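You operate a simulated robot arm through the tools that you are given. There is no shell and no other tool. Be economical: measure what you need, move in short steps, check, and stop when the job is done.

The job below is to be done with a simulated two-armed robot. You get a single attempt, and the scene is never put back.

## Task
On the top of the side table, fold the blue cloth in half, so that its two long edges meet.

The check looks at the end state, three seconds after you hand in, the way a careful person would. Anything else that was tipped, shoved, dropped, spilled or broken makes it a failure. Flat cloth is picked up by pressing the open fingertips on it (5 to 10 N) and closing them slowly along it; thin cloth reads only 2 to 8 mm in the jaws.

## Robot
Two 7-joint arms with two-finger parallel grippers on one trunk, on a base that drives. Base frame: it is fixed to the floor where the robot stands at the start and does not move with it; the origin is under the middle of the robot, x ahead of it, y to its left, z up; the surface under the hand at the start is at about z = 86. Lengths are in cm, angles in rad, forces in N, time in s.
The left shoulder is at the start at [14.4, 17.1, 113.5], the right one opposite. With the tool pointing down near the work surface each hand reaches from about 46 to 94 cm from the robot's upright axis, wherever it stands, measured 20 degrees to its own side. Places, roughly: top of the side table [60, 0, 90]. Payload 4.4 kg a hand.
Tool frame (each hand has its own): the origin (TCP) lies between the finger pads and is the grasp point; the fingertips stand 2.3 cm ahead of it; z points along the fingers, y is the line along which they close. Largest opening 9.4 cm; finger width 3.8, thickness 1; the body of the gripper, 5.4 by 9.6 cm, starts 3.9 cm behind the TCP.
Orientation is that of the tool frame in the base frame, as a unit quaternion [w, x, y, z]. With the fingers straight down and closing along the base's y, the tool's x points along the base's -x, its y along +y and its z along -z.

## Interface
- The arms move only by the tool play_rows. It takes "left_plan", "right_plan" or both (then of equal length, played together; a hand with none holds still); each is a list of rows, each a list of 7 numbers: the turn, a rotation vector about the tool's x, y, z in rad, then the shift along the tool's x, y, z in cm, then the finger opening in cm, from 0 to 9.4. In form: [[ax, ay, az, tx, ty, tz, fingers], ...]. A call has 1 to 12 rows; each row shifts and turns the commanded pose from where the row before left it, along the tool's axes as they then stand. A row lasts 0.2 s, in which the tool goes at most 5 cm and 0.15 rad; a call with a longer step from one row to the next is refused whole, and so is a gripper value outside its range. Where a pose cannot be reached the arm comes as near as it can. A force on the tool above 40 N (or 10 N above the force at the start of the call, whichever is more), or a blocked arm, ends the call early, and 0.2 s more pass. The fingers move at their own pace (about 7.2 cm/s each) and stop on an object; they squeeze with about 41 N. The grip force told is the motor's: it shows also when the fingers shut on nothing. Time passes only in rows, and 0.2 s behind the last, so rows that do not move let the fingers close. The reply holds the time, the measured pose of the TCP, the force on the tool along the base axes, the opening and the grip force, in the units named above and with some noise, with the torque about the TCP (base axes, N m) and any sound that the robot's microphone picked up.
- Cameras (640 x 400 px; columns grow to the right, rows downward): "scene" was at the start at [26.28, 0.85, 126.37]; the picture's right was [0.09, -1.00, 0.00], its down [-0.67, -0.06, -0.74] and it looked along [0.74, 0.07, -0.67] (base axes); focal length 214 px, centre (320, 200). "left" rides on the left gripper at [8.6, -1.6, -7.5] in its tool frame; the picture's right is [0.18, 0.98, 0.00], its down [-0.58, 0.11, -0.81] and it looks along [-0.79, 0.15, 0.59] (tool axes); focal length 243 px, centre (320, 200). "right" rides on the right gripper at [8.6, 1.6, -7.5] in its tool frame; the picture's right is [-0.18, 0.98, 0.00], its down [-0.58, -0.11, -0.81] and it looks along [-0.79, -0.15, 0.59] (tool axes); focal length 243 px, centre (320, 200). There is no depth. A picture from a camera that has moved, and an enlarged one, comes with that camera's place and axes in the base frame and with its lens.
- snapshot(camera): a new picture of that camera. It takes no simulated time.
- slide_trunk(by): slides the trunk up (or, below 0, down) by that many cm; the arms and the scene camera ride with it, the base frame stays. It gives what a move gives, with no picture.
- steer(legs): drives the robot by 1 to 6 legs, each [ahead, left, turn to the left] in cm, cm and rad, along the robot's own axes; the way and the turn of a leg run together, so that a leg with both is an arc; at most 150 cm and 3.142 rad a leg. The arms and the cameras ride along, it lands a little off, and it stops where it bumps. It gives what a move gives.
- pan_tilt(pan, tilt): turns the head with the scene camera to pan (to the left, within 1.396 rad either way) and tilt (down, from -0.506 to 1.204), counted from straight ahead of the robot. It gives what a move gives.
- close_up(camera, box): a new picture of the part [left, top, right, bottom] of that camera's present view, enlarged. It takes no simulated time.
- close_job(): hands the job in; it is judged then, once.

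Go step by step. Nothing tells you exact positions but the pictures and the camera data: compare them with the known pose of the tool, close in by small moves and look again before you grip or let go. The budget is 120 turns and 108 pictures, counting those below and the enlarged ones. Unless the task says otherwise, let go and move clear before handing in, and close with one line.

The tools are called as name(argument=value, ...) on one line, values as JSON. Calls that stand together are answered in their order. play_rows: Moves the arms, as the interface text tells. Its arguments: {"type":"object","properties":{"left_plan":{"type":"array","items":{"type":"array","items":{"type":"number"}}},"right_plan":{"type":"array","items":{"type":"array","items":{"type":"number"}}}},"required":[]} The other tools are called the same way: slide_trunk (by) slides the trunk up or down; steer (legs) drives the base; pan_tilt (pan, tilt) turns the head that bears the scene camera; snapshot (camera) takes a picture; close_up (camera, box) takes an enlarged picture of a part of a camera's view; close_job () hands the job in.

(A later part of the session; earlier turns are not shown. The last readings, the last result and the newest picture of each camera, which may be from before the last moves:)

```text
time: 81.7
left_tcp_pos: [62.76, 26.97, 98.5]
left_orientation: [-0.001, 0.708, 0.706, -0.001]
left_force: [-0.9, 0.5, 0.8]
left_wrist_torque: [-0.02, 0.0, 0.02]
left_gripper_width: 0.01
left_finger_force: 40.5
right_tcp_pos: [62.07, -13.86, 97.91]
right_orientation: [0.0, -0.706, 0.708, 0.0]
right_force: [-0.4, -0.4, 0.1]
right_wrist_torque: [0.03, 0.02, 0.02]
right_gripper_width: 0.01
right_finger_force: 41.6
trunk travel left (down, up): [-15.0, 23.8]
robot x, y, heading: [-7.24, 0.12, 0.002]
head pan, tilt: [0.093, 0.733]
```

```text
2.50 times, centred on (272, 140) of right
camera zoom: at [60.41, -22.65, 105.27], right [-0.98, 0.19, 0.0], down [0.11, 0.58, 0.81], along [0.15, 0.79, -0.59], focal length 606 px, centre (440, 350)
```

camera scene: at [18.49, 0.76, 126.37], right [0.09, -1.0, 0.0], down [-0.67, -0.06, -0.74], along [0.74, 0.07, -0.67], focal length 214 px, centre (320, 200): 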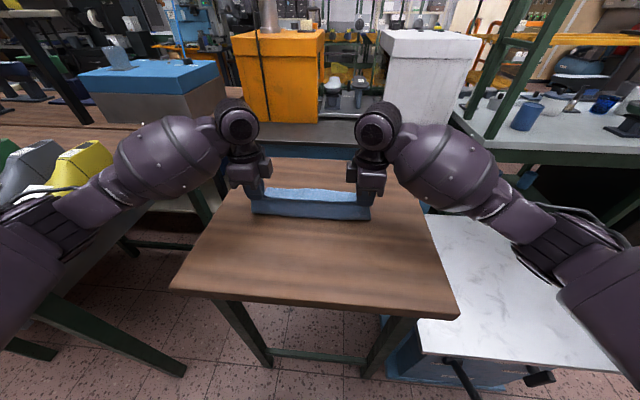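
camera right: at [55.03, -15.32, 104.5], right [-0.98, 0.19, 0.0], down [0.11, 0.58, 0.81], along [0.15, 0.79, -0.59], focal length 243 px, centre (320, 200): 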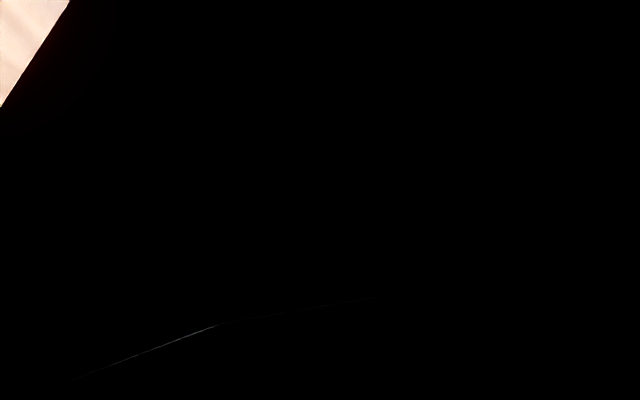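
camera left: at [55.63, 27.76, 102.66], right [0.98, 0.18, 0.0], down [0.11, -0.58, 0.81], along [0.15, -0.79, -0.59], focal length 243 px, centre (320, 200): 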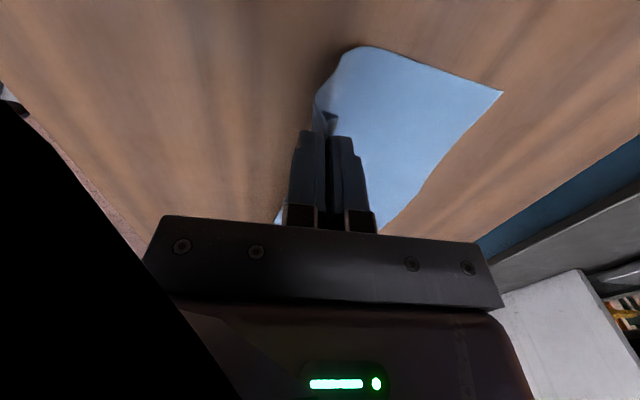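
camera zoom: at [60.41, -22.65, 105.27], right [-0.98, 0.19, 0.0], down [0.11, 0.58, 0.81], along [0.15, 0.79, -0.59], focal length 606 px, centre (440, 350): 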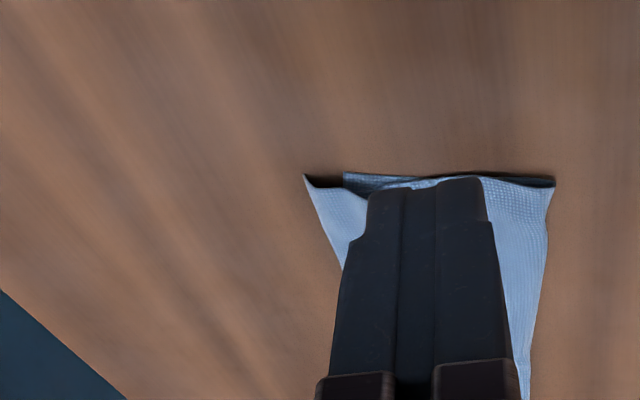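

The left corners now match within about 0.7 cm. On the right the top corner overshoots by roughly 1.3 cm, so I'll move the right hand for an unobstructed look.

play_rows(right_plan=[[0, 0, 0, -3, 0, -1, 0], [0, 0, 0, -2, 0, -2, 0], [0, 0, 0, 0, 0, 0, 0]])

close_up(camera="right", box=[200, 20, 456, 180])

```text
time: 82.5
left_tcp_pos: [62.82, 26.8, 98.59]
left_orientation: [-0.001, 0.708, 0.706, 0.0]
left_force: [-0.1, -0.2, 0.1]
left_wrist_torque: [0.03, 0.0, 0.01]
left_gripper_width: 0.03
left_finger_force: 40.9
right_tcp_pos: [62.1, -8.83, 101.28]
right_orientation: [-0.001, -0.706, 0.708, 0.0]
right_force: [-0.5, 0.2, -0.3]
right_wrist_torque: [0.02, -0.01, 0.0]
right_gripper_width: 0.02
right_finger_force: 40.8
trunk travel left (down, up): [-15.0, 23.8]
robot x, y, heading: [-8.17, 0.05, -0.002]
head pan, tilt: [0.093, 0.733]
```

```text
2.50 times, centred on (328, 100) of right
camera zoom: at [60.39, -17.53, 108.54], right [-0.98, 0.19, 0.0], down [0.11, 0.58, 0.81], along [0.15, 0.79, -0.59], focal length 606 px, centre (300, 450)
```

zoom: 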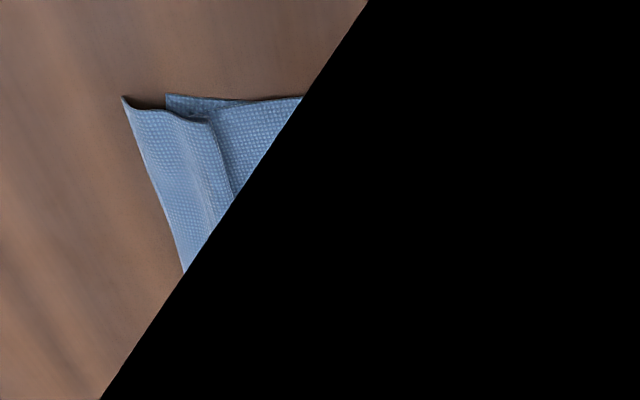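

The right top edge overshoots with a small pleat near it, so the top layer still has about 1.5 cm too much there. I'll pin the left end lightly, then pinch the right pleat to re-lay just that end.

play_rows(left_plan=[[0, 0, 0, -4.4, 1.9, 0, 0], [0, 0, 0, -4.4, 1.9, 0, 0], [0, 0, 0, 0, 0, 4, 0], [0, 0, 0, 0, 0, 4, 0], [0, 0, 0, 0, 0, 1.3, 0], [0, 0, 0, 0, 0, 0.3, 0], [0, 0, 0, 0, 0, 0.2, 0], [0, 0, 0, 0, 0, 0, 0]], right_plan=[[0, 0, 0, -2.5, -3, 0, 2], [0, 0, 0, 0, 0, 4, 3], [0, 0, 0, 0, 0, 4, 3], [0, 0, 0, 0, 0, 2, 3], [0, 0, 0, 0, 0, 1.2, 3], [0, 0, 0, 0, 0, 0.8, 3], [0, 0, 0, 0, 0, 0.2, 3], [0, 0, 0, 0, 0, 0, 3]])

play_rows(right_plan=[[0, 0, 0, 0, 0, 0, 2.5], [0, 0, 0, 0, 0, 0, 2], [0, 0, 0, 0, 0, 0, 1.5], [0, 0, 0, 0, 0, 0, 1], [0, 0, 0, 0, 0, 0, 0.5], [0, 0, 0, 0, 0, 0, 0], [0, 0, 0, 0, 0, 0, 0], [0, 0, 0, 0, 0, 0, 0], [0, 0, 0, 0, 0.2, -0.8, 0], [0, 0, 0, 0, 0.2, -0.8, 0], [0, 0, 0, 0, 0.2, -0.8, 0], [0, 0, 0, 0, 0, 0, 0]])

close_up(camera="right", box=[200, 40, 456, 200])

```text
time: 84.2
left_tcp_pos: [66.41, 17.65, 88.62]
left_orientation: [0.0, 0.708, 0.706, 0.001]
left_force: [0.6, -0.7, -0.1]
left_wrist_torque: [0.03, 0.01, -0.02]
left_gripper_width: 0.0
left_finger_force: 41.0
right_tcp_pos: [64.89, -6.36, 88.84]
right_orientation: [0.0, -0.706, 0.709, 0.001]
right_force: [0.0, -0.3, 0.9]
right_wrist_torque: [-0.03, 0.0, -0.02]
right_gripper_width: 2.97
right_finger_force: 0.1
trunk travel left (down, up): [-15.0, 23.8]
robot x, y, heading: [-8.05, 0.07, -0.003]
head pan, tilt: [0.093, 0.733]
```

```text
time: 86.8
left_tcp_pos: [66.5, 17.73, 88.61]
left_orientation: [0.0, 0.708, 0.706, 0.001]
left_force: [0.6, 1.2, 0.4]
left_wrist_torque: [0.01, 0.02, 0.01]
left_gripper_width: 0.01
left_finger_force: 41.3
right_tcp_pos: [64.29, -6.46, 91.36]
right_orientation: [0.0, -0.706, 0.709, 0.0]
right_force: [-0.1, 0.7, 0.5]
right_wrist_torque: [0.0, -0.01, 0.01]
right_gripper_width: 0.16
right_finger_force: 40.7
trunk travel left (down, up): [-15.0, 23.8]
robot x, y, heading: [-7.48, -0.04, 0.0]
head pan, tilt: [0.093, 0.733]
```

```text
2.50 times, centred on (328, 120) of right
camera zoom: at [62.77, -15.22, 98.8], right [-0.98, 0.19, 0.0], down [0.11, 0.58, 0.81], along [0.15, 0.79, -0.59], focal length 606 px, centre (300, 400)
```

zoom: 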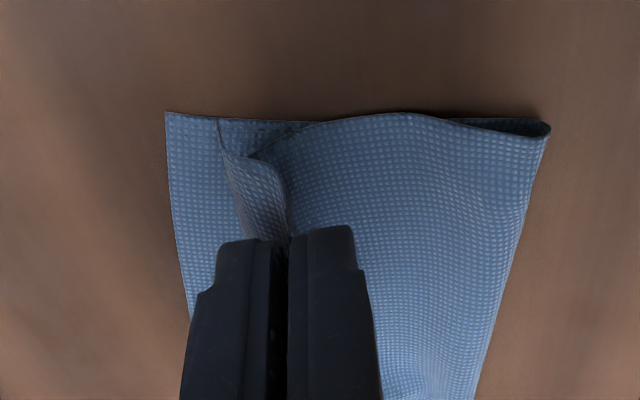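

The pleat is held with the tail hanging outward. I'll press the left pin slightly more, and re-lay the right end back over toward x≈55.

play_rows(left_plan=[[0, 0, 0, 0, 0, 0.15, 0], [0, 0, 0, 0, 0, 0, 0], [0, 0, 0, 0, 0, 0, 0], [0, 0, 0, 0, 0, 0, 0], [0, 0, 0, 0, 0, 0, 0], [0, 0, 0, 0, 0, 0, 0], [0, 0, 0, 0, 0, 0, 0], [0, 0, 0, 0, 0, 0, 0], [0, 0, 0, 0, 0, 0, 0], [0, 0, 0, 0, 0, 0, 0], [0, 0, 0, 0, 0, 0, 0], [0, 0, 0, 0, 0, 0, 0]], right_plan=[[0, 0, 0, 0, 1, -0.8, 0], [0, 0, 0, 0, 1, -0.8, 0], [0, 0, 0, 0, 1, -0.8, 0], [0, 0, 0, 0, 1, -0.8, 0], [0, 0, 0, 0, 1, -0.7, 0], [0, 0, 0, 0, 1, -0.5, 0], [0, 0, 0, 0, 0.8, 0, 0], [0, 0, 0, 0, 0.8, 0.2, 0], [0, 0, 0, 0, 0.6, 0.5, 0], [0, 0, 0, 0, 0.6, 0.6, 0], [0, 0, 0, 0, 0.5, 0.6, 0], [0, 0, 0, 0, 0.4, 0.6, 0]])

close_up(camera="scene", box=[230, 140, 390, 240])

```text
time: 89.5
left_tcp_pos: [66.38, 17.71, 88.61]
left_orientation: [0.0, 0.708, 0.706, 0.001]
left_force: [-0.7, -0.8, 1.7]
left_wrist_torque: [-0.02, 0.0, 0.03]
left_gripper_width: 0.0
left_finger_force: 40.9
right_tcp_pos: [54.78, -6.57, 93.28]
right_orientation: [0.0, -0.706, 0.708, 0.0]
right_force: [1.3, 1.3, 0.5]
right_wrist_torque: [0.02, -0.06, 0.02]
right_gripper_width: 0.17
right_finger_force: 41.5
trunk travel left (down, up): [-15.0, 23.8]
robot x, y, heading: [-7.83, 0.14, 0.001]
head pan, tilt: [0.093, 0.733]
```

```text
4.00 times, centred on (310, 190) of scene
camera zoom: at [18.48, 0.75, 126.37], right [0.09, -1.0, 0.0], down [-0.67, -0.06, -0.74], along [0.74, 0.07, -0.67], focal length 858 px, centre (360, 240)
```

zoom: 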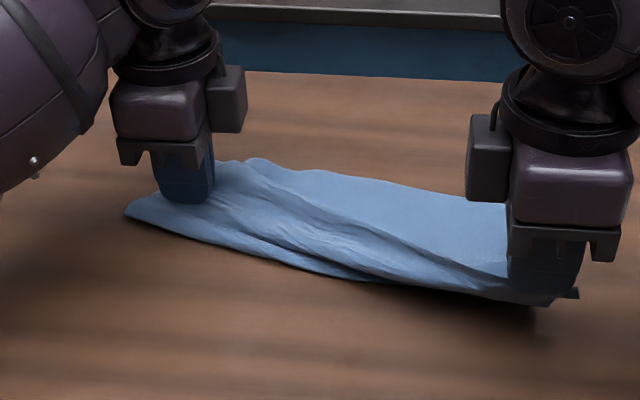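

The right end's bend is now at x≈57.4. I'll swing it back to x≈64.4 and lower while moving slightly inward so the tail lies outward.

play_rows(right_plan=[[0, 0, 0, 0, -1.07, -0.3, 0], [0, 0, 0, 0, -1.07, -0.3, 0], [0, 0, 0, 0, -1.07, -0.2, 0], [0, 0, 0, 0, -1.07, 0, 0], [0, 0, 0, 0, -1.07, 0.2, 0], [0, 0, 0, 0, -1.07, 0.4, 0], [0, 0, 0, 0, -1.07, 0.7, 0], [0, 0, 0, 0, -1.07, 0.7, 0], [0, 0, 0, 0, -1.07, 0.7, 0], [0, 0, 0, 0, 0.2, 0.6, 0], [0, 0, 0, 0, 0.3, 0.6, 0], [0, 0, 0, 0, 0.3, 0.6, 0]])

close_up(camera="right", box=[200, 40, 456, 200])

```text
time: 92.0
left_tcp_pos: [66.36, 17.6, 88.56]
left_orientation: [0.001, 0.708, 0.706, 0.0]
left_force: [0.3, -0.3, 0.9]
left_wrist_torque: [0.0, 0.03, -0.02]
left_gripper_width: 0.0
left_finger_force: 40.5
right_tcp_pos: [63.36, -6.46, 89.73]
right_orientation: [0.0, -0.706, 0.709, 0.0]
right_force: [-0.1, -0.2, 0.1]
right_wrist_torque: [0.02, 0.0, -0.01]
right_gripper_width: 0.17
right_finger_force: 41.1
trunk travel left (down, up): [-15.0, 23.8]
robot x, y, heading: [-8.0, -0.28, -0.006]
head pan, tilt: [0.093, 0.733]
```

```text
2.50 times, centred on (328, 120) of right
camera zoom: at [61.87, -15.22, 97.05], right [-0.98, 0.19, 0.0], down [0.11, 0.58, 0.81], along [0.15, 0.79, -0.59], focal length 606 px, centre (300, 400)
```

zoom: 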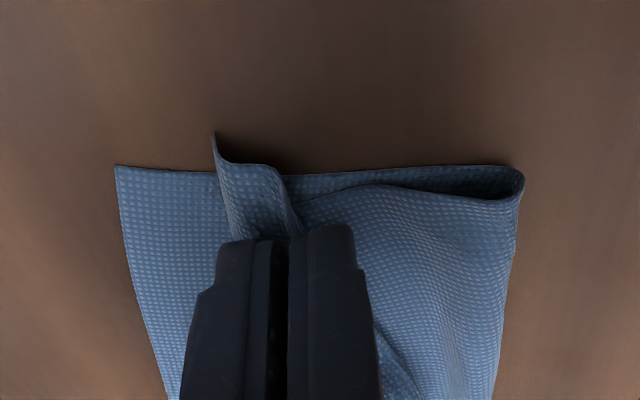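

The tail lies outward but about 2 cm short. I'll lift slightly, shift out about 1.4 cm, set down and release.

play_rows(right_plan=[[0, 0, 0, 0, -0.2, -0.6, 0], [0, 0, 0, 0, -0.8, -0.4, 0], [0, 0, 0, 0, -0.8, 0, 0], [0, 0, 0, 0, 0.2, 0.6, 0], [0, 0, 0, 0, 0.2, 0.6, 0], [0, 0, 0, 0, 0, 0.3, 0], [0, 0, 0, 0, 0, 0, 0.5], [0, 0, 0, 0, 0, 0, 1.0], [0, 0, 0, 0, 0, 0, 1.6], [0, 0, 0, 0, 0, 0, 2.2], [0, 0, 0, 0, 0, -1, 2.4], [0, 0, 0, 0, 0, -2, 2.6]])

close_up(camera="right", box=[200, 40, 456, 200])

```text
time: 94.7
left_tcp_pos: [66.52, 17.81, 88.47]
left_orientation: [0.0, 0.708, 0.706, 0.001]
left_force: [-0.1, 0.9, 0.6]
left_wrist_torque: [0.0, 0.02, 0.02]
left_gripper_width: 0.02
left_finger_force: 40.9
right_tcp_pos: [65.1, -6.61, 92.08]
right_orientation: [0.0, -0.705, 0.709, 0.0]
right_force: [0.2, -0.1, 1.0]
right_wrist_torque: [-0.01, 0.01, -0.01]
right_gripper_width: 2.59
right_finger_force: 0.1
trunk travel left (down, up): [-15.0, 23.8]
robot x, y, heading: [-8.0, -0.02, -0.001]
head pan, tilt: [0.093, 0.733]
```

```text
2.50 times, centred on (328, 120) of right
camera zoom: at [63.38, -15.27, 99.5], right [-0.98, 0.19, 0.0], down [0.11, 0.58, 0.81], along [0.15, 0.79, -0.59], focal length 606 px, centre (300, 400)
```

zoom: 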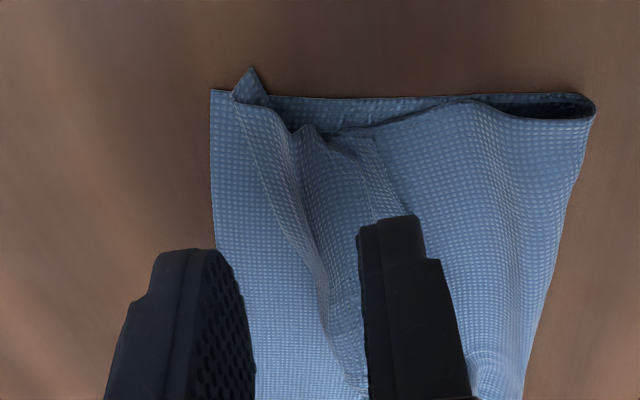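

The corner is now within about 0.6 cm. I'll raise both hands clear and take one overall view.

play_rows(left_plan=[[0, 0, 0, 0, 0, -1, 0], [0, 0, 0, 0, 0, -3, 0], [0, 0, 0, 0, 0, -4, 0], [0, 0, 0, 4, 0, -2, 0], [0, 0, 0, 4, 0, 0, 0]], right_plan=[[0, 0, 0, 0, 0, -3, 2.6], [0, 0, 0, 0, 0, -4, 2], [0, 0, 0, 4, 0, 0, 1], [0, 0, 0, 4, 0, 0, 0], [0, 0, 0, 0, 0, 0, 0]])

close_up(camera="scene", box=[250, 160, 378, 240])

```text
time: 95.8
left_tcp_pos: [66.23, 25.75, 98.54]
left_orientation: [0.0, 0.709, 0.706, 0.0]
left_force: [-0.9, 0.7, -0.3]
left_wrist_torque: [-0.04, -0.01, -0.02]
left_gripper_width: 0.02
left_finger_force: 40.9
right_tcp_pos: [65.23, -14.22, 99.22]
right_orientation: [0.0, -0.706, 0.709, 0.001]
right_force: [-0.9, -0.2, 0.5]
right_wrist_torque: [-0.03, 0.0, 0.0]
right_gripper_width: 0.0
right_finger_force: 40.6
trunk travel left (down, up): [-15.0, 23.8]
robot x, y, heading: [-8.23, -0.22, -0.006]
head pan, tilt: [0.093, 0.733]
```

```text
5.00 times, centred on (314, 200) of scene
camera zoom: at [18.51, 0.84, 126.36], right [0.09, -1.0, 0.0], down [-0.67, -0.06, -0.74], along [0.74, 0.07, -0.67], focal length 1072 px, centre (350, 200)
```

zoom: 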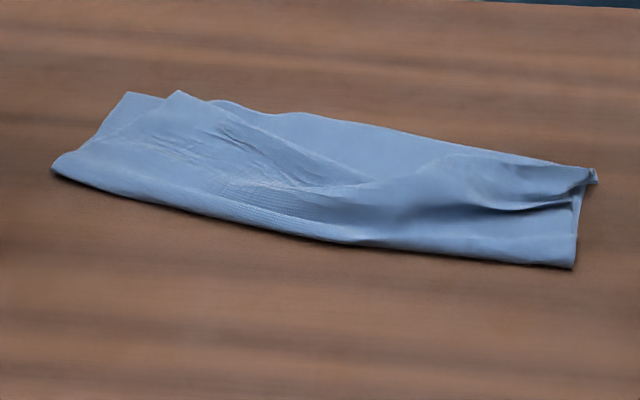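

The re-lay dragged the middle and left of the top edge inward, so I need both hands again to re-spread it. I'll pinch the top layer at its left corner (≈70.9, 16.5) and the right hump (≈64.5, −6.6).

play_rows(left_plan=[[0, 0, 0, -4, 1, 0, 1], [0, 0, 0, -4, 1.07, 0, 2], [0, 0, 0, -2.15, 0, 0, 3], [0, 0, 0, 0, 0, 4, 3], [0, 0, 0, 0, 0, 4, 3], [0, 0, 0, 0, 0, 1, 3], [0, 0, 0, 0, 0, 0.5, 3], [0, 0, 0, 0, 0, 0.2, 3], [0, 0, 0, 0, 0, 0.2, 3], [0, 0, 0, 0, 0, 0, 3]], right_plan=[[0, 0, 0, -4, 0.7, 0, 1], [0, 0, 0, -3.6, 0, 0, 2], [0, 0, 0, 0, 0, 0, 3], [0, 0, 0, 0, 0, 4, 3], [0, 0, 0, 0, 0, 4, 3], [0, 0, 0, 0, 0, 1.2, 3], [0, 0, 0, 0, 0, 0.6, 3], [0, 0, 0, 0, 0, 0.3, 3], [0, 0, 0, 0, 0, 0.1, 3], [0, 0, 0, 0, 0, 0, 3]])

```text
time: 98.0
left_tcp_pos: [68.51, 15.5, 88.57]
left_orientation: [0.0, 0.709, 0.706, 0.0]
left_force: [0.7, -0.2, 0.1]
left_wrist_torque: [0.0, 0.0, -0.01]
left_gripper_width: 3.03
left_finger_force: 0.0
right_tcp_pos: [64.28, -6.87, 88.96]
right_orientation: [0.0, -0.706, 0.709, -0.001]
right_force: [0.5, 0.0, -0.1]
right_wrist_torque: [0.01, 0.02, 0.01]
right_gripper_width: 2.99
right_finger_force: 0.1
trunk travel left (down, up): [-15.0, 23.8]
robot x, y, heading: [-7.56, 0.19, -0.005]
head pan, tilt: [0.093, 0.733]
```

No contact force on the left yet. I'll lower it slightly and close both.

play_rows(left_plan=[[0, 0, 0, 0, 0, 0.2, 3], [0, 0, 0, 0, 0, 0, 3], [0, 0, 0, 0, 0, 0, 2.6], [0, 0, 0, 0, 0, 0, 2.2], [0, 0, 0, 0, 0, 0, 1.8], [0, 0, 0, 0, 0, 0, 1.4], [0, 0, 0, 0, 0, 0, 1], [0, 0, 0, 0, 0, 0, 0.5], [0, 0, 0, 0, 0, 0, 0], [0, 0, 0, 0, 0, 0, 0], [0, 0, 0, 0, 0, 0, 0]], right_plan=[[0, 0, 0, 0, 0, 0, 3], [0, 0, 0, 0, 0, 0, 3], [0, 0, 0, 0, 0, 0, 2.6], [0, 0, 0, 0, 0, 0, 2.2], [0, 0, 0, 0, 0, 0, 1.8], [0, 0, 0, 0, 0, 0, 1.4], [0, 0, 0, 0, 0, 0, 1], [0, 0, 0, 0, 0, 0, 0.5], [0, 0, 0, 0, 0, 0, 0], [0, 0, 0, 0, 0, 0, 0], [0, 0, 0, 0, 0, 0, 0]])

play_rows(left_plan=[[0, 0, 0, 0, -0.2, -0.8, 0], [0, 0, 0, 0, -0.3, -0.8, 0], [0, 0, 0, 0.4, -0.3, -0.8, 0], [0, 0, 0, 0.6, -0.3, -0.8, 0], [0, 0, 0, 0.6, -0.3, -0.8, 0], [0, 0, 0, 0, 0, 0, 0]], right_plan=[[0, 0, 0, 0, 0.2, -0.8, 0], [0, 0, 0, 0, 0.3, -0.8, 0], [0, 0, 0, 0, 0.3, -0.8, 0], [0, 0, 0, 0, 0.3, -0.8, 0], [0, 0, 0, 0, 0.3, -0.8, 0], [0, 0, 0, 0, 0, 0, 0]])

close_up(camera="left", box=[180, 20, 500, 220])

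```text
time: 100.5
left_tcp_pos: [68.41, 15.58, 88.55]
left_orientation: [0.001, 0.708, 0.706, 0.0]
left_force: [2.8, -0.5, 10.0]
left_wrist_torque: [0.01, -0.09, 0.01]
left_gripper_width: 0.22
left_finger_force: 40.9
right_tcp_pos: [64.15, -6.91, 89.08]
right_orientation: [0.001, -0.706, 0.709, 0.0]
right_force: [0.8, -0.5, 3.6]
right_wrist_torque: [0.0, -0.03, 0.01]
right_gripper_width: 0.24
right_finger_force: 41.1
trunk travel left (down, up): [-15.0, 23.8]
robot x, y, heading: [-8.26, 0.04, -0.003]
head pan, tilt: [0.093, 0.733]
```

```text
time: 101.8
left_tcp_pos: [67.03, 17.2, 92.14]
left_orientation: [0.0, 0.708, 0.706, 0.0]
left_force: [0.0, -0.4, -0.2]
left_wrist_torque: [-0.02, -0.01, -0.01]
left_gripper_width: 0.24
left_finger_force: 41.4
right_tcp_pos: [62.91, -6.82, 92.97]
right_orientation: [0.0, -0.705, 0.709, 0.0]
right_force: [0.4, -0.7, -0.4]
right_wrist_torque: [0.03, 0.01, -0.03]
right_gripper_width: 0.23
right_finger_force: 41.0
trunk travel left (down, up): [-15.0, 23.8]
robot x, y, heading: [-8.0, -0.08, -0.001]
head pan, tilt: [0.093, 0.733]
```

```text
2.00 times, centred on (340, 120) of left
camera zoom: at [65.42, 25.82, 99.58], right [0.98, 0.18, 0.0], down [0.11, -0.58, 0.81], along [0.15, -0.79, -0.59], focal length 485 px, centre (280, 360)
```

zoom: 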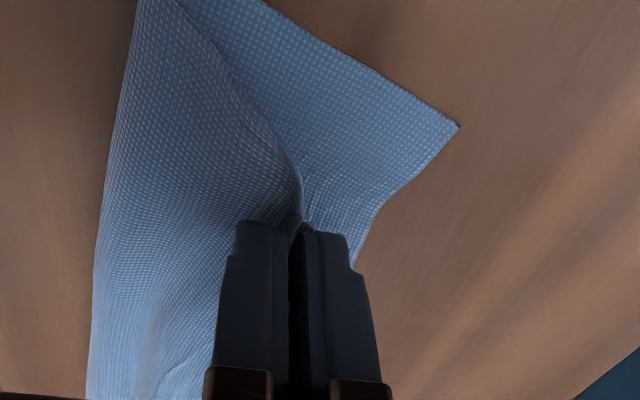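

The left pinch has caught the bottom layer too. I'll lower it back, open, and retry with a lighter touch.

play_rows(left_plan=[[0, 0, 0, -0.5, 0.4, 0.9, 0], [0, 0, 0, -0.5, 0.5, 0.9, 0], [0, 0, 0, -0.5, 0.4, 0.9, 0], [0, 0, 0, 0, 0, 0.4, 0], [0, 0, 0, 0, 0, 0.1, 1], [0, 0, 0, 0, 0, 0, 2], [0, 0, 0, 0, 0, 0, 3], [0, 0, 0, 0, 0, 0, 4], [0, 0, 0, 0, 0, -1, 4], [0, 0, 0, 0, 0, -2, 4], [0, 0, 0, 0, 0, -2, 4], [0, 0, 0, 1, 0, 0, 4]])

close_up(camera="left", box=[180, 20, 500, 220])

```text
time: 104.5
left_tcp_pos: [68.49, 16.81, 94.11]
left_orientation: [0.0, 0.708, 0.706, 0.0]
left_force: [0.5, 0.0, -0.7]
left_wrist_torque: [-0.03, -0.01, 0.01]
left_gripper_width: 3.99
left_finger_force: 0.0
right_tcp_pos: [62.88, -6.86, 92.98]
right_orientation: [-0.001, -0.706, 0.708, 0.001]
right_force: [-0.1, -1.0, 0.2]
right_wrist_torque: [-0.03, 0.0, 0.03]
right_gripper_width: 0.24
right_finger_force: 40.5
trunk travel left (down, up): [-15.0, 23.8]
robot x, y, heading: [-7.5, -0.28, -0.004]
head pan, tilt: [0.093, 0.733]
```

```text
2.00 times, centred on (340, 120) of left
camera zoom: at [66.85, 25.5, 101.51], right [0.98, 0.18, 0.0], down [0.11, -0.58, 0.81], along [0.15, -0.79, -0.59], focal length 485 px, centre (280, 360)
```

zoom: 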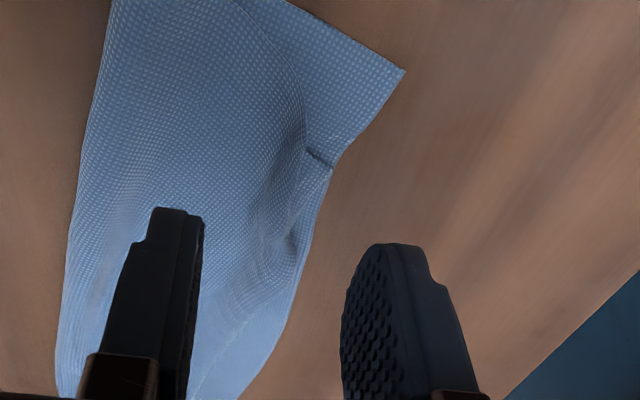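

A ridge stands in the top layer at x≈69.3. I'll pinch it higher up (tips about 0.8 cm above the table) without pressing.

play_rows(left_plan=[[0, 0, 0, -1.4, 0.7, 0, 2.6], [0, 0, 0, 0, 0, 2, 2.6], [0, 0, 0, 0, 0, 2, 2.6], [0, 0, 0, 0, 0, 0.85, 2.6], [0, 0, 0, 0, 0, 0, 2.2], [0, 0, 0, 0, 0, 0, 1.6], [0, 0, 0, 0, 0, 0, 1], [0, 0, 0, 0, 0, 0, 0.5], [0, 0, 0, 0, 0, 0, 0], [0, 0, 0, 0, 0, 0, 0], [0, 0, 0, 0, 0, 0, 0]])

play_rows(left_plan=[[0, 0, 0, 0, -0.2, -0.7, 0], [0, 0, 0, 0, -0.2, -0.8, 0], [0, 0, 0, 0.3, -0.2, -0.8, 0], [0, 0, 0, 0.3, -0.2, -0.8, 0], [0, 0, 0, 0, 0, 0, 0]])

close_up(camera="left", box=[180, 20, 500, 220])

```text
time: 106.8
left_tcp_pos: [69.26, 15.49, 89.35]
left_orientation: [0.0, 0.708, 0.706, 0.0]
left_force: [0.7, -0.2, 0.1]
left_wrist_torque: [0.01, 0.0, -0.01]
left_gripper_width: 0.24
left_finger_force: 40.9
right_tcp_pos: [62.87, -7.0, 92.91]
right_orientation: [0.0, -0.706, 0.708, 0.0]
right_force: [0.0, 0.5, -0.2]
right_wrist_torque: [-0.01, 0.03, 0.01]
right_gripper_width: 0.22
right_finger_force: 41.2
trunk travel left (down, up): [-15.0, 23.8]
robot x, y, heading: [-7.74, -0.04, 0.004]
head pan, tilt: [0.093, 0.733]
```

```text
time: 108.0
left_tcp_pos: [68.28, 15.94, 92.51]
left_orientation: [0.0, 0.709, 0.706, 0.0]
left_force: [-0.4, -0.6, 0.1]
left_wrist_torque: [-0.01, -0.01, 0.03]
left_gripper_width: 0.24
left_finger_force: 41.2
right_tcp_pos: [62.87, -6.91, 92.94]
right_orientation: [0.0, -0.706, 0.708, -0.001]
right_force: [0.2, -0.2, 0.4]
right_wrist_torque: [0.02, 0.01, 0.0]
right_gripper_width: 0.26
right_finger_force: 40.7
trunk travel left (down, up): [-15.0, 23.8]
robot x, y, heading: [-7.87, -0.37, -0.007]
head pan, tilt: [0.093, 0.733]
```

```text
2.00 times, centred on (340, 120) of left
camera zoom: at [66.59, 24.59, 99.91], right [0.98, 0.18, 0.0], down [0.11, -0.58, 0.81], along [0.15, -0.79, -0.59], focal length 485 px, centre (280, 360)
```

zoom: 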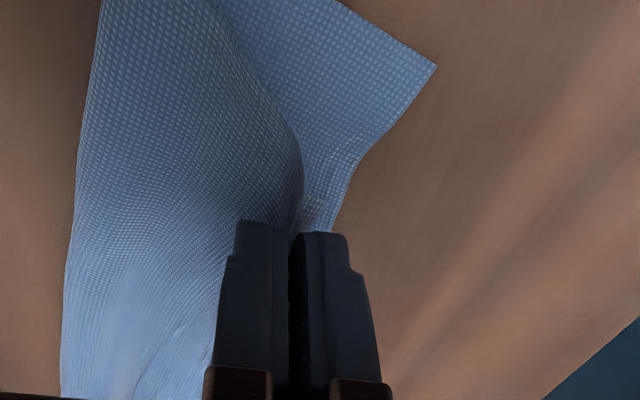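

The left pinch still seems to take both layers, and only a few pictures remain. I'll let the left go, then unfold the top layer back toward the robot with the right hand so I can redo the fold cleanly from a flat cloth.

play_rows(left_plan=[[0, 0, 0, -0.3, 0.3, 1, 0], [0, 0, 0, -0.3, 0.3, 1, 0], [0, 0, 0, 0, 0.2, 1, 0], [0, 0, 0, 0, 0, 0.1, 1], [0, 0, 0, 0, 0, 0, 2], [0, 0, 0, 0, 0, 0, 3], [0, 0, 0, 0, 0, -1, 3.5], [0, 0, 0, 0, 0, -3, 4], [0, 0, 0, 0, 0, -4, 4], [0, 0, 0, 3, 0, -3, 4], [0, 0, 0, 4, 0, 0, 4], [0, 0, 0, 4, 0, 0, 4]])

play_rows(right_plan=[[0, 0, 0, 0, 1.2, -0.8, 0], [0, 0, 0, 0, 1.3, -0.8, 0], [0, 0, 0, 0, 1.3, -0.6, 0], [0, 0, 0, 0, 1.3, -0.4, 0], [0, 0, 0, 0, 1.3, 0, 0], [0, 0, 0, 0, 1.3, 0.2, 0], [0, 0, 0, 0, 1.3, 0.6, 0], [0, 0, 0, 0, 1.2, 0.8, 0], [0, 0, 0, 0, 1.2, 1, 0], [0, 0, 0, 0, 1.1, 1.2, 0], [0, 0, 0, 0, 0.8, 1, 0], [0, 0, 0, 0, 0, 0, 0]])

close_up(camera="scene", box=[222, 150, 414, 270])

```text
time: 110.7
left_tcp_pos: [68.95, 26.38, 100.05]
left_orientation: [0.0, 0.709, 0.706, -0.001]
left_force: [-0.7, 0.2, 0.1]
left_wrist_torque: [-0.03, 0.0, 0.0]
left_gripper_width: 4.01
left_finger_force: 0.1
right_tcp_pos: [62.76, -6.82, 92.94]
right_orientation: [0.0, -0.706, 0.708, 0.0]
right_force: [0.4, -0.3, -0.2]
right_wrist_torque: [0.0, -0.01, -0.01]
right_gripper_width: 0.24
right_finger_force: 41.0
trunk travel left (down, up): [-15.0, 23.8]
robot x, y, heading: [-8.08, 0.13, -0.005]
head pan, tilt: [0.093, 0.733]
```

```text
time: 113.2
left_tcp_pos: [68.93, 26.29, 100.17]
left_orientation: [0.0, 0.708, 0.706, -0.001]
left_force: [-0.7, 0.1, 0.1]
left_wrist_torque: [0.0, 0.04, 0.02]
left_gripper_width: 3.99
left_finger_force: 0.0
right_tcp_pos: [49.55, -6.93, 90.78]
right_orientation: [-0.001, -0.706, 0.709, 0.0]
right_force: [0.9, -0.4, -0.5]
right_wrist_torque: [-0.05, 0.01, -0.01]
right_gripper_width: 0.24
right_finger_force: 41.1
trunk travel left (down, up): [-15.0, 23.8]
robot x, y, heading: [-8.21, 0.04, -0.005]
head pan, tilt: [0.093, 0.733]
```

```text
3.33 times, centred on (318, 210) of scene
camera zoom: at [18.48, 0.76, 126.37], right [0.09, -1.0, 0.0], down [-0.67, -0.06, -0.74], along [0.74, 0.07, -0.67], focal length 715 px, centre (327, 167)
```

zoom: 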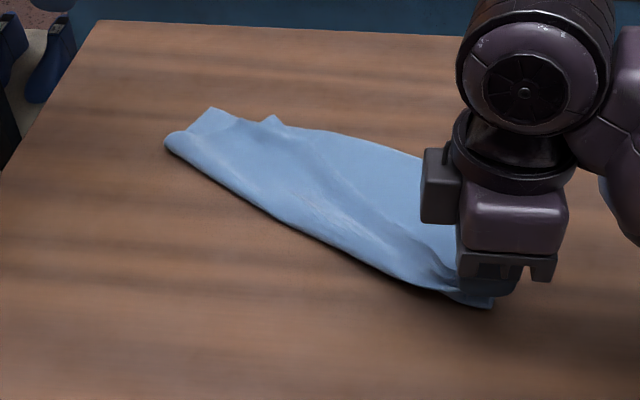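

Only the top layer is held on the right, and it has come back over as hoped. The top's left corner stands as a peak near (67.6, 10.3); I'll pinch that with the left hand, fingertips kept above the bottom layer.

play_rows(left_plan=[[0, 0, 0, -4, -0.3, 0, 5], [0, 0, 0, -4, -0.3, 0, 5], [0, 0, 0, -4, -0.3, 0, 5], [0, 0, 0, -4, -0.3, 0, 5], [0, 0, 0, 0, 0, 4, 5], [0, 0, 0, 0, 0, 4, 5], [0, 0, 0, 0, 0, 1, 5], [0, 0, 0, 0, 0, 0, 5]])

close_up(camera="left", box=[160, 20, 480, 220])

```text
time: 115.0
left_tcp_pos: [67.66, 10.3, 91.62]
left_orientation: [0.0, 0.708, 0.706, 0.0]
left_force: [-0.1, 0.5, 0.4]
left_wrist_torque: [-0.04, -0.05, -0.01]
left_gripper_width: 5.0
left_finger_force: 0.0
right_tcp_pos: [49.56, -7.05, 90.78]
right_orientation: [0.0, -0.706, 0.708, 0.0]
right_force: [-0.1, 0.0, 0.3]
right_wrist_torque: [0.01, -0.02, 0.03]
right_gripper_width: 0.22
right_finger_force: 41.0
trunk travel left (down, up): [-15.0, 23.8]
robot x, y, heading: [-7.9, -0.1, -0.001]
head pan, tilt: [0.093, 0.733]
```

```text
2.00 times, centred on (320, 120) of left
camera zoom: at [66.01, 18.89, 98.92], right [0.98, 0.18, 0.0], down [0.11, -0.58, 0.81], along [0.15, -0.79, -0.59], focal length 485 px, centre (320, 360)
```

zoom: 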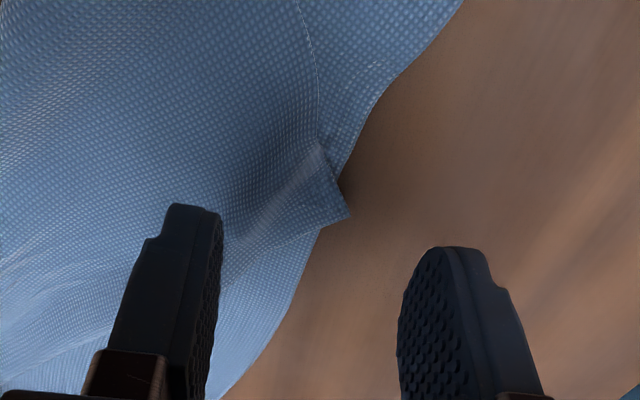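

The top's left corner flap pokes out at (68.5, 10.3) with a ridge behind it. I'll go down so the tips are about 0.7 cm above the table and pinch it.

play_rows(left_plan=[[0, 0, 0, 0, 0, 1, 5], [0, 0, 0, 0, 0, 1, 4], [0, 0, 0, 0, 0, 0.4, 4], [0, 0, 0, 0, 0, 0, 3.3], [0, 0, 0, 0, 0, 0, 2.6], [0, 0, 0, 0, 0, 0, 2], [0, 0, 0, 0, 0, 0, 1.4], [0, 0, 0, 0, 0, 0, 0.7], [0, 0, 0, 0, 0, 0, 0], [0, 0, 0, 0, 0, 0, 0], [0, 0, 0, 0, 0, 0, 0]])

```text
time: 117.5
left_tcp_pos: [67.83, 10.21, 89.0]
left_orientation: [-0.001, 0.709, 0.706, 0.0]
left_force: [0.7, 0.3, -0.1]
left_wrist_torque: [0.03, 0.0, -0.03]
left_gripper_width: 0.0
left_finger_force: 41.1
right_tcp_pos: [49.55, -6.93, 90.71]
right_orientation: [-0.001, -0.706, 0.708, 0.0]
right_force: [0.3, 0.8, -0.8]
right_wrist_torque: [-0.01, 0.06, 0.02]
right_gripper_width: 0.23
right_finger_force: 41.0
trunk travel left (down, up): [-15.0, 23.8]
robot x, y, heading: [-7.81, -0.12, -0.001]
head pan, tilt: [0.093, 0.733]
```

The jaws closed on nothing. I'll reopen and go lower with light contact.

play_rows(left_plan=[[0, 0, 0, 0, 0, -1, 2], [0, 0, 0, 0, 0, 0, 3], [0, 0, 0, 0, -0.1, 0.6, 3], [0, 0, 0, 0, 0, 0.5, 3], [0, 0, 0, 0, 0, 0.3, 3], [0, 0, 0, 0, 0, 0.1, 3], [0, 0, 0, 0, 0, 0, 3]])

```text
time: 119.0
left_tcp_pos: [67.8, 10.41, 88.53]
left_orientation: [0.0, 0.709, 0.706, 0.0]
left_force: [-0.2, -0.4, 0.8]
left_wrist_torque: [0.0, 0.03, 0.02]
left_gripper_width: 3.0
left_finger_force: 0.1
right_tcp_pos: [49.5, -7.06, 90.74]
right_orientation: [0.0, -0.706, 0.708, 0.0]
right_force: [-0.3, -0.7, 0.1]
right_wrist_torque: [0.01, 0.01, -0.01]
right_gripper_width: 0.21
right_finger_force: 40.6
trunk travel left (down, up): [-15.0, 23.8]
robot x, y, heading: [-7.83, -0.08, -0.003]
head pan, tilt: [0.093, 0.733]
```

play_rows(left_plan=[[0, 0, 0, 0, 0, 0.08, 3], [0, 0, 0, 0, 0, 0, 2.6], [0, 0, 0, 0, 0, 0, 2.2], [0, 0, 0, 0, 0, 0, 1.8], [0, 0, 0, 0, 0, 0, 1.4], [0, 0, 0, 0, 0, 0, 1], [0, 0, 0, 0, 0, 0, 0.5], [0, 0, 0, 0, 0, 0, 0], [0, 0, 0, 0, 0, 0, 0], [0, 0, 0, 0, 0, 0, 0]])

```text
time: 121.2
left_tcp_pos: [67.63, 10.25, 88.45]
left_orientation: [0.001, 0.709, 0.706, 0.001]
left_force: [-3.7, -1.0, 10.9]
left_wrist_torque: [-0.07, 0.14, 0.0]
left_gripper_width: 0.22
left_finger_force: 40.7
right_tcp_pos: [49.45, -7.0, 90.81]
right_orientation: [0.0, -0.705, 0.709, 0.0]
right_force: [1.0, 1.0, -0.4]
right_wrist_torque: [0.06, -0.03, -0.07]
right_gripper_width: 0.19
right_finger_force: 41.0
trunk travel left (down, up): [-15.0, 23.8]
robot x, y, heading: [-7.67, 0.05, -0.005]
head pan, tilt: [0.093, 0.733]
```

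The left jaws now hold cloth (2.2 mm). I'll lift both hands to hang the whole cloth from this edge at x≈66, which shakes out the folds, then look once to confirm what is held.

play_rows(left_plan=[[0, 0, 0, 0.77, -0.133, -1.87, 0], [0, 0, 0, 0.77, -0.133, -1.87, 0], [0, 0, 0, 0.77, -0.133, -1.87, 0], [0, 0, 0, 0.77, -0.133, -1.87, 0], [0, 0, 0, 0.77, -0.133, -1.87, 0], [0, 0, 0, 0.77, -0.133, -1.87, 0], [0, 0, 0, 0.77, -0.133, -1.87, 0], [0, 0, 0, 0.77, -0.133, -1.87, 0], [0, 0, 0, 0.77, -0.133, -1.87, 0], [0, 0, 0, 0.77, -0.133, -1.87, 0], [0, 0, 0, 0.77, -0.133, -1.87, 0], [0, 0, 0, 0.77, -0.133, -1.87, 0]], right_plan=[[0, 0, 0, 0, -1.375, -1.68, 0], [0, 0, 0, 0, -1.375, -1.68, 0], [0, 0, 0, 0, -1.375, -1.68, 0], [0, 0, 0, 0, -1.375, -1.68, 0], [0, 0, 0, 0, -1.375, -1.68, 0], [0, 0, 0, 0, -1.375, -1.68, 0], [0, 0, 0, 0, -1.375, -1.68, 0], [0, 0, 0, 0, -1.375, -1.68, 0], [0, 0, 0, 0, -1.375, -1.68, 0], [0, 0, 0, 0, -1.375, -1.68, 0], [0, 0, 0, 0, -1.375, -1.68, 0], [0, 0, 0, 0, -1.375, -1.68, 0]])

play_rows(left_plan=[[0, 0, 0, 0, 0, 0, 0], [0, 0, 0, 0, 0, 0, 0], [0, 0, 0, 0, 0, 0, 0], [0, 0, 0, 0, 0, 0, 0]])

snapshot(camera="scene")

```text
time: 123.8
left_tcp_pos: [66.33, 19.53, 111.08]
left_orientation: [0.001, 0.709, 0.705, 0.001]
left_force: [-0.6, -5.9, 0.0]
left_wrist_torque: [-0.18, 0.02, -0.01]
left_gripper_width: 0.2
left_finger_force: 41.2
right_tcp_pos: [65.85, -6.98, 110.79]
right_orientation: [0.001, -0.706, 0.708, 0.0]
right_force: [-0.1, 5.7, 0.3]
right_wrist_torque: [0.16, 0.04, 0.0]
right_gripper_width: 0.25
right_finger_force: 41.0
trunk travel left (down, up): [-15.0, 23.8]
robot x, y, heading: [-7.85, -0.16, -0.001]
head pan, tilt: [0.093, 0.733]
```

```text
time: 124.8
left_tcp_pos: [66.35, 19.67, 111.01]
left_orientation: [0.001, 0.708, 0.706, 0.0]
left_force: [-0.3, -7.2, 1.3]
left_wrist_torque: [-0.23, 0.01, 0.0]
left_gripper_width: 0.2
left_finger_force: 40.8
right_tcp_pos: [65.86, -6.97, 110.66]
right_orientation: [0.0, -0.706, 0.708, 0.0]
right_force: [0.5, 6.9, 0.1]
right_wrist_torque: [0.11, -0.01, 0.01]
right_gripper_width: 0.23
right_finger_force: 41.6
trunk travel left (down, up): [-15.0, 23.8]
robot x, y, heading: [-7.87, -0.22, -0.006]
head pan, tilt: [0.093, 0.733]
```

```text
1 pictures are left
camera scene: at [18.48, 0.76, 126.37], right [0.09, -1.0, 0.0], down [-0.67, -0.06, -0.74], along [0.74, 0.07, -0.67], focal length 214 px, centre (320, 200)
```

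scene: 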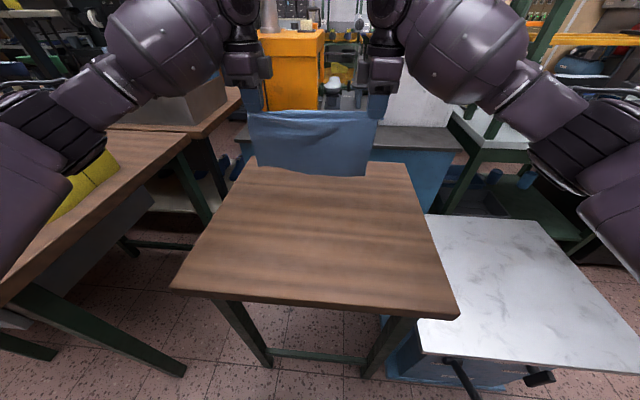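

The whole cloth hangs clean and taut from both hands, but the pinches are about 7–8 cm from the upper edge, too deep for a good fold. I'll lay it out flat, trailing toward the robot, release, and regrip right at the far edge as I did the first time. First I'll move back at height.

play_rows(left_plan=[[0, 0, 0, 0, -1.4, 0, 0], [0, 0, 0, 0, -1.4, 0, 0], [0, 0, 0, 0, -1.4, 0, 0], [0, 0, 0, 0, -1.4, 0, 0], [0, 0, 0, 0, -1.4, 0, 0], [0, 0, 0, 0, -1.4, 0.5, 0], [0, 0, 0, 0, -1.4, 1, 0], [0, 0, 0, 0, -1.4, 1.2, 0], [0, 0, 0, 0, -1.4, 1.2, 0], [0, 0, 0, 0, -1, 1.2, 0], [0, 0, 0, 0, 0, 0, 0], [0, 0, 0, 0, 0, 0, 0]], right_plan=[[0, 0, 0, 0, 1.4, 0, 0], [0, 0, 0, 0, 1.4, 0, 0], [0, 0, 0, 0, 1.4, 0, 0], [0, 0, 0, 0, 1.4, 0, 0], [0, 0, 0, 0, 1.4, 0, 0], [0, 0, 0, 0, 1.4, 0.5, 0], [0, 0, 0, 0, 1.4, 1, 0], [0, 0, 0, 0, 1.4, 1.2, 0], [0, 0, 0, 0, 1.4, 1.2, 0], [0, 0, 0, 0, 0.6, 1, 0], [0, 0, 0, 0, 0, 0, 0], [0, 0, 0, 0, 0, 0, 0]])

```text
time: 127.5
left_tcp_pos: [52.55, 19.46, 105.74]
left_orientation: [-0.001, 0.708, 0.706, 0.0]
left_force: [0.1, -5.5, 0.8]
left_wrist_torque: [-0.18, 0.0, -0.05]
left_gripper_width: 0.22
left_finger_force: 41.3
right_tcp_pos: [52.95, -6.98, 105.85]
right_orientation: [0.0, -0.705, 0.709, 0.0]
right_force: [0.2, 5.2, -0.4]
right_wrist_torque: [0.1, 0.0, 0.0]
right_gripper_width: 0.22
right_finger_force: 40.7
trunk travel left (down, up): [-15.0, 23.8]
robot x, y, heading: [-7.63, -0.09, -0.007]
head pan, tilt: [0.093, 0.733]
```

Now lowering forward so the bottom edge trails toward the robot.

play_rows(left_plan=[[0, 0, 0, 0, 1.0, 1.2, 0], [0, 0, 0, 0, 1.0, 1.2, 0], [0, 0, 0, 0, 1.0, 1.2, 0], [0, 0, 0, 0, 1.3, 0.95, 0], [0, 0, 0, 0, 1.3, 0.95, 0], [0, 0, 0, 0, 1.3, 0.95, 0], [0, 0, 0, 0, 1.3, 0.95, 0], [0, 0, 0, 0, 1.3, 0.95, 0], [0, 0, 0, 0, 1.3, 0.95, 0], [0, 0, 0, 0, 1.3, 0.95, 0], [0, 0, 0, 0, 1.3, 0.95, 0], [0, 0, 0, 0, 1.3, 0.9, 0]], right_plan=[[0, 0, 0, 0, -1.0, 1.2, 0], [0, 0, 0, 0, -1.0, 1.2, 0], [0, 0, 0, 0, -1.0, 1.2, 0], [0, 0, 0, 0, -1.3, 0.95, 0], [0, 0, 0, 0, -1.3, 0.95, 0], [0, 0, 0, 0, -1.3, 0.95, 0], [0, 0, 0, 0, -1.3, 0.95, 0], [0, 0, 0, 0, -1.3, 0.95, 0], [0, 0, 0, 0, -1.3, 0.95, 0], [0, 0, 0, 0, -1.3, 0.95, 0], [0, 0, 0, 0, -1.3, 0.95, 0], [0, 0, 0, 0, -1.3, 0.9, 0]])

play_rows(left_plan=[[0, 0, 0, 0, 0.8, 0, 0], [0, 0, 0, 0, 0.8, 0, 0], [0, 0, 0, 0, -0.4, 0.7, 0], [0, 0, 0, 0, -0.4, 0.7, 0], [0, 0, 0, 0, -0.4, 0.7, 0], [0, 0, 0, 0, -0.4, 0.7, 0], [0, 0, 0, 0, -0.4, 0.7, 0], [0, 0, 0, 0, -0.4, 0.6, 0], [0, 0, 0, 0, 0, 0.2, 0], [0, 0, 0, 0, 0, 0, 0]], right_plan=[[0, 0, 0, 0, -0.8, 0, 0], [0, 0, 0, 0, -0.8, 0, 0], [0, 0, 0, 0, 0.4, 0.7, 0], [0, 0, 0, 0, 0.4, 0.7, 0], [0, 0, 0, 0, 0.4, 0.7, 0], [0, 0, 0, 0, 0.4, 0.7, 0], [0, 0, 0, 0, 0.4, 0.7, 0], [0, 0, 0, 0, 0.4, 0.6, 0], [0, 0, 0, 0, 0, 0.2, 0], [0, 0, 0, 0, 0, 0, 0]])

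```text
time: 130.1
left_tcp_pos: [67.38, 19.61, 93.62]
left_orientation: [-0.001, 0.709, 0.705, 0.0]
left_force: [-0.6, -5.1, 1.1]
left_wrist_torque: [-0.16, -0.02, -0.01]
left_gripper_width: 0.18
left_finger_force: 41.1
right_tcp_pos: [67.66, -7.01, 93.81]
right_orientation: [0.001, -0.705, 0.709, -0.001]
right_force: [-0.4, 5.9, -1.3]
right_wrist_torque: [0.09, 0.0, 0.03]
right_gripper_width: 0.22
right_finger_force: 41.1
trunk travel left (down, up): [-15.0, 23.8]
robot x, y, heading: [-7.91, -0.13, -0.001]
head pan, tilt: [0.093, 0.733]
```

```text
time: 132.2
left_tcp_pos: [66.63, 19.7, 89.47]
left_orientation: [0.0, 0.708, 0.706, 0.0]
left_force: [-0.5, -3.9, 0.5]
left_wrist_torque: [-0.12, 0.02, -0.01]
left_gripper_width: 0.23
left_finger_force: 41.2
right_tcp_pos: [66.8, -6.81, 89.55]
right_orientation: [0.0, -0.706, 0.708, 0.0]
right_force: [-0.5, 3.5, -0.8]
right_wrist_torque: [0.11, 0.02, 0.01]
right_gripper_width: 0.21
right_finger_force: 41.5
trunk travel left (down, up): [-15.0, 23.8]
robot x, y, heading: [-8.02, -0.18, -0.003]
head pan, tilt: [0.093, 0.733]
```

The cloth is laid out. I'll lower to light contact and open slowly while moving outward to spread the gathered pleats, then lift clear.

play_rows(left_plan=[[0, 0, 0, 0, 0, 0.4, 0], [0, 0, 0, 0, 0, 0.4, 0], [0, 0, 0, 0, 0, 0.2, 0], [0, 0, 0, 0, 0, 0, 0], [0, 0, 0, 0, 0, 0, 0]], right_plan=[[0, 0, 0, 0, 0, 0.4, 0], [0, 0, 0, 0, 0, 0.3, 0], [0, 0, 0, 0, 0, 0.2, 0], [0, 0, 0, 0, 0, 0, 0], [0, 0, 0, 0, 0, 0, 0]])

```text
time: 133.4
left_tcp_pos: [66.41, 19.5, 88.72]
left_orientation: [0.001, 0.708, 0.706, 0.001]
left_force: [-0.7, -8.0, 9.0]
left_wrist_torque: [-0.13, 0.02, 0.01]
left_gripper_width: 0.21
left_finger_force: 40.8
right_tcp_pos: [66.74, -6.94, 89.08]
right_orientation: [0.003, -0.706, 0.708, -0.001]
right_force: [2.3, 4.3, 18.8]
right_wrist_torque: [0.17, -0.04, 0.01]
right_gripper_width: 0.22
right_finger_force: 40.9
trunk travel left (down, up): [-15.0, 23.8]
robot x, y, heading: [-7.87, 0.07, -0.005]
head pan, tilt: [0.093, 0.733]
```

play_rows(left_plan=[[0, 0, 0, 0, 0, 0, 0], [0, 0, 0, 0, 0.2, 0, 0.5], [0, 0, 0, 0, 0.2, 0, 0.9], [0, 0, 0, 0, 0.2, 0, 1.3], [0, 0, 0, 0, 0.2, 0, 1.7], [0, 0, 0, 0, 0.2, 0, 2.1], [0, 0, 0, 0, 0.2, 0, 2.6], [0, 0, 0, 0, 0.2, 0, 3.0], [0, 0, 0, 0, 0, -1, 3.2], [0, 0, 0, 0, 0, -3, 3.2], [0, 0, 0, 0, 0, -4, 3.2], [0, 0, 0, 0, 0, -4, 3.2]], right_plan=[[0, 0, 0, 0, 0, -0.12, 0], [0, 0, 0, 0, -0.2, 0, 0.5], [0, 0, 0, 0, -0.2, 0, 0.9], [0, 0, 0, 0, -0.2, 0, 1.3], [0, 0, 0, 0, -0.2, 0, 1.7], [0, 0, 0, 0, -0.2, 0, 2.1], [0, 0, 0, 0, -0.2, 0, 2.6], [0, 0, 0, 0, -0.2, 0, 3.0], [0, 0, 0, 0, 0, -1, 3.2], [0, 0, 0, 0, 0, -3, 3.2], [0, 0, 0, 0, 0, -4, 3.2], [0, 0, 0, 0, 0, -4, 3.2]])

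play_rows(left_plan=[[0, 0, 0, 4, 0, 0, 3], [0, 0, 0, 4, 0, 0, 3], [0, 0, 0, 3, 0, 0, 3]], right_plan=[[0, 0, 0, 4, 0, 0, 3], [0, 0, 0, 4, 0, 0, 3], [0, 0, 0, 3, 0, 0, 3]])

close_up(camera="scene", box=[222, 150, 414, 270])

```text
time: 136.1
left_tcp_pos: [67.94, 19.64, 100.52]
left_orientation: [0.0, 0.708, 0.706, 0.001]
left_force: [-0.1, 0.2, 0.2]
left_wrist_torque: [0.0, -0.02, -0.01]
left_gripper_width: 3.2
left_finger_force: 0.0
right_tcp_pos: [68.28, -7.2, 101.47]
right_orientation: [0.002, -0.706, 0.708, -0.001]
right_force: [-0.5, 0.2, -0.3]
right_wrist_torque: [0.0, -0.02, 0.01]
right_gripper_width: 3.19
right_finger_force: 0.1
trunk travel left (down, up): [-15.0, 23.8]
robot x, y, heading: [-8.07, 0.08, -0.004]
head pan, tilt: [0.093, 0.733]
```

```text
time: 136.8
left_tcp_pos: [68.17, 30.56, 100.23]
left_orientation: [0.0, 0.708, 0.706, 0.0]
left_force: [0.2, 0.0, 0.1]
left_wrist_torque: [-0.02, 0.01, -0.02]
left_gripper_width: 2.99
left_finger_force: 0.1
right_tcp_pos: [68.23, -18.07, 100.84]
right_orientation: [0.0, -0.706, 0.708, 0.0]
right_force: [0.3, -0.2, -0.3]
right_wrist_torque: [-0.04, 0.02, -0.03]
right_gripper_width: 3.0
right_finger_force: 0.1
trunk travel left (down, up): [-15.0, 23.8]
robot x, y, heading: [-8.06, -0.06, 0.001]
head pan, tilt: [0.093, 0.733]
```

```text
3.33 times, centred on (318, 210) of scene
camera zoom: at [18.48, 0.74, 126.37], right [0.09, -1.0, 0.0], down [-0.67, -0.06, -0.74], along [0.74, 0.07, -0.67], focal length 715 px, centre (327, 167)
```

zoom: 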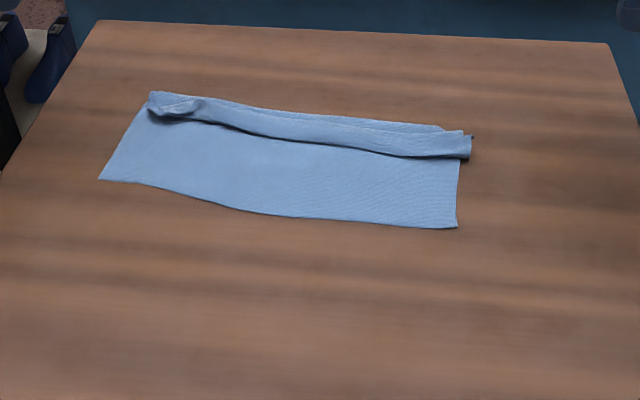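

The picture budget is used up, but that last view shows the near edge lying clean and flat, running from (59.6, 23.5) to (56.9, −5.7). I'll regrip along that edge exactly as in the first successful grip, hang the cloth from it to shake everything out, and repeat the fold mirrored using the geometry I measured.

play_rows(left_plan=[[0, 0, 0, -2.35, -1.45, 0, 4], [0, 0, 0, -2.35, -1.45, 0, 4], [0, 0, 0, -2.35, -1.45, 0, 4], [0, 0, 0, -2.35, -1.45, 0, 4], [0, 0, 0, 0, 0, 4, 4], [0, 0, 0, 0, 0, 4, 4], [0, 0, 0, 0, 0, 2.5, 4], [0, 0, 0, 0, 0, 0.4, 4], [0, 0, 0, 0, 0, 0, 4]], right_plan=[[0, 0, 0, -3.67, 2.1, 0, 4], [0, 0, 0, -3.67, 2.1, 0, 4], [0, 0, 0, -3.67, 2.1, 0, 4], [0, 0, 0, -3.67, 2.1, 0, 4], [0, 0, 0, 0, 0, 4, 4], [0, 0, 0, 0, 0, 4, 4], [0, 0, 0, 0, 0, 3, 4], [0, 0, 0, 0, 0, 0.5, 4], [0, 0, 0, 0, 0, 0, 4]])

```text
time: 138.8
left_tcp_pos: [62.23, 21.12, 89.35]
left_orientation: [0.0, 0.709, 0.706, 0.001]
left_force: [-0.2, -0.6, 0.3]
left_wrist_torque: [0.0, -0.02, 0.01]
left_gripper_width: 4.01
left_finger_force: 0.0
right_tcp_pos: [59.65, -3.13, 89.14]
right_orientation: [0.001, -0.706, 0.708, 0.0]
right_force: [0.0, -0.4, 0.5]
right_wrist_torque: [-0.01, 0.04, -0.04]
right_gripper_width: 3.99
right_finger_force: 0.1
trunk travel left (down, up): [-15.0, 23.8]
robot x, y, heading: [-7.72, 0.01, -0.001]
head pan, tilt: [0.093, 0.733]
```

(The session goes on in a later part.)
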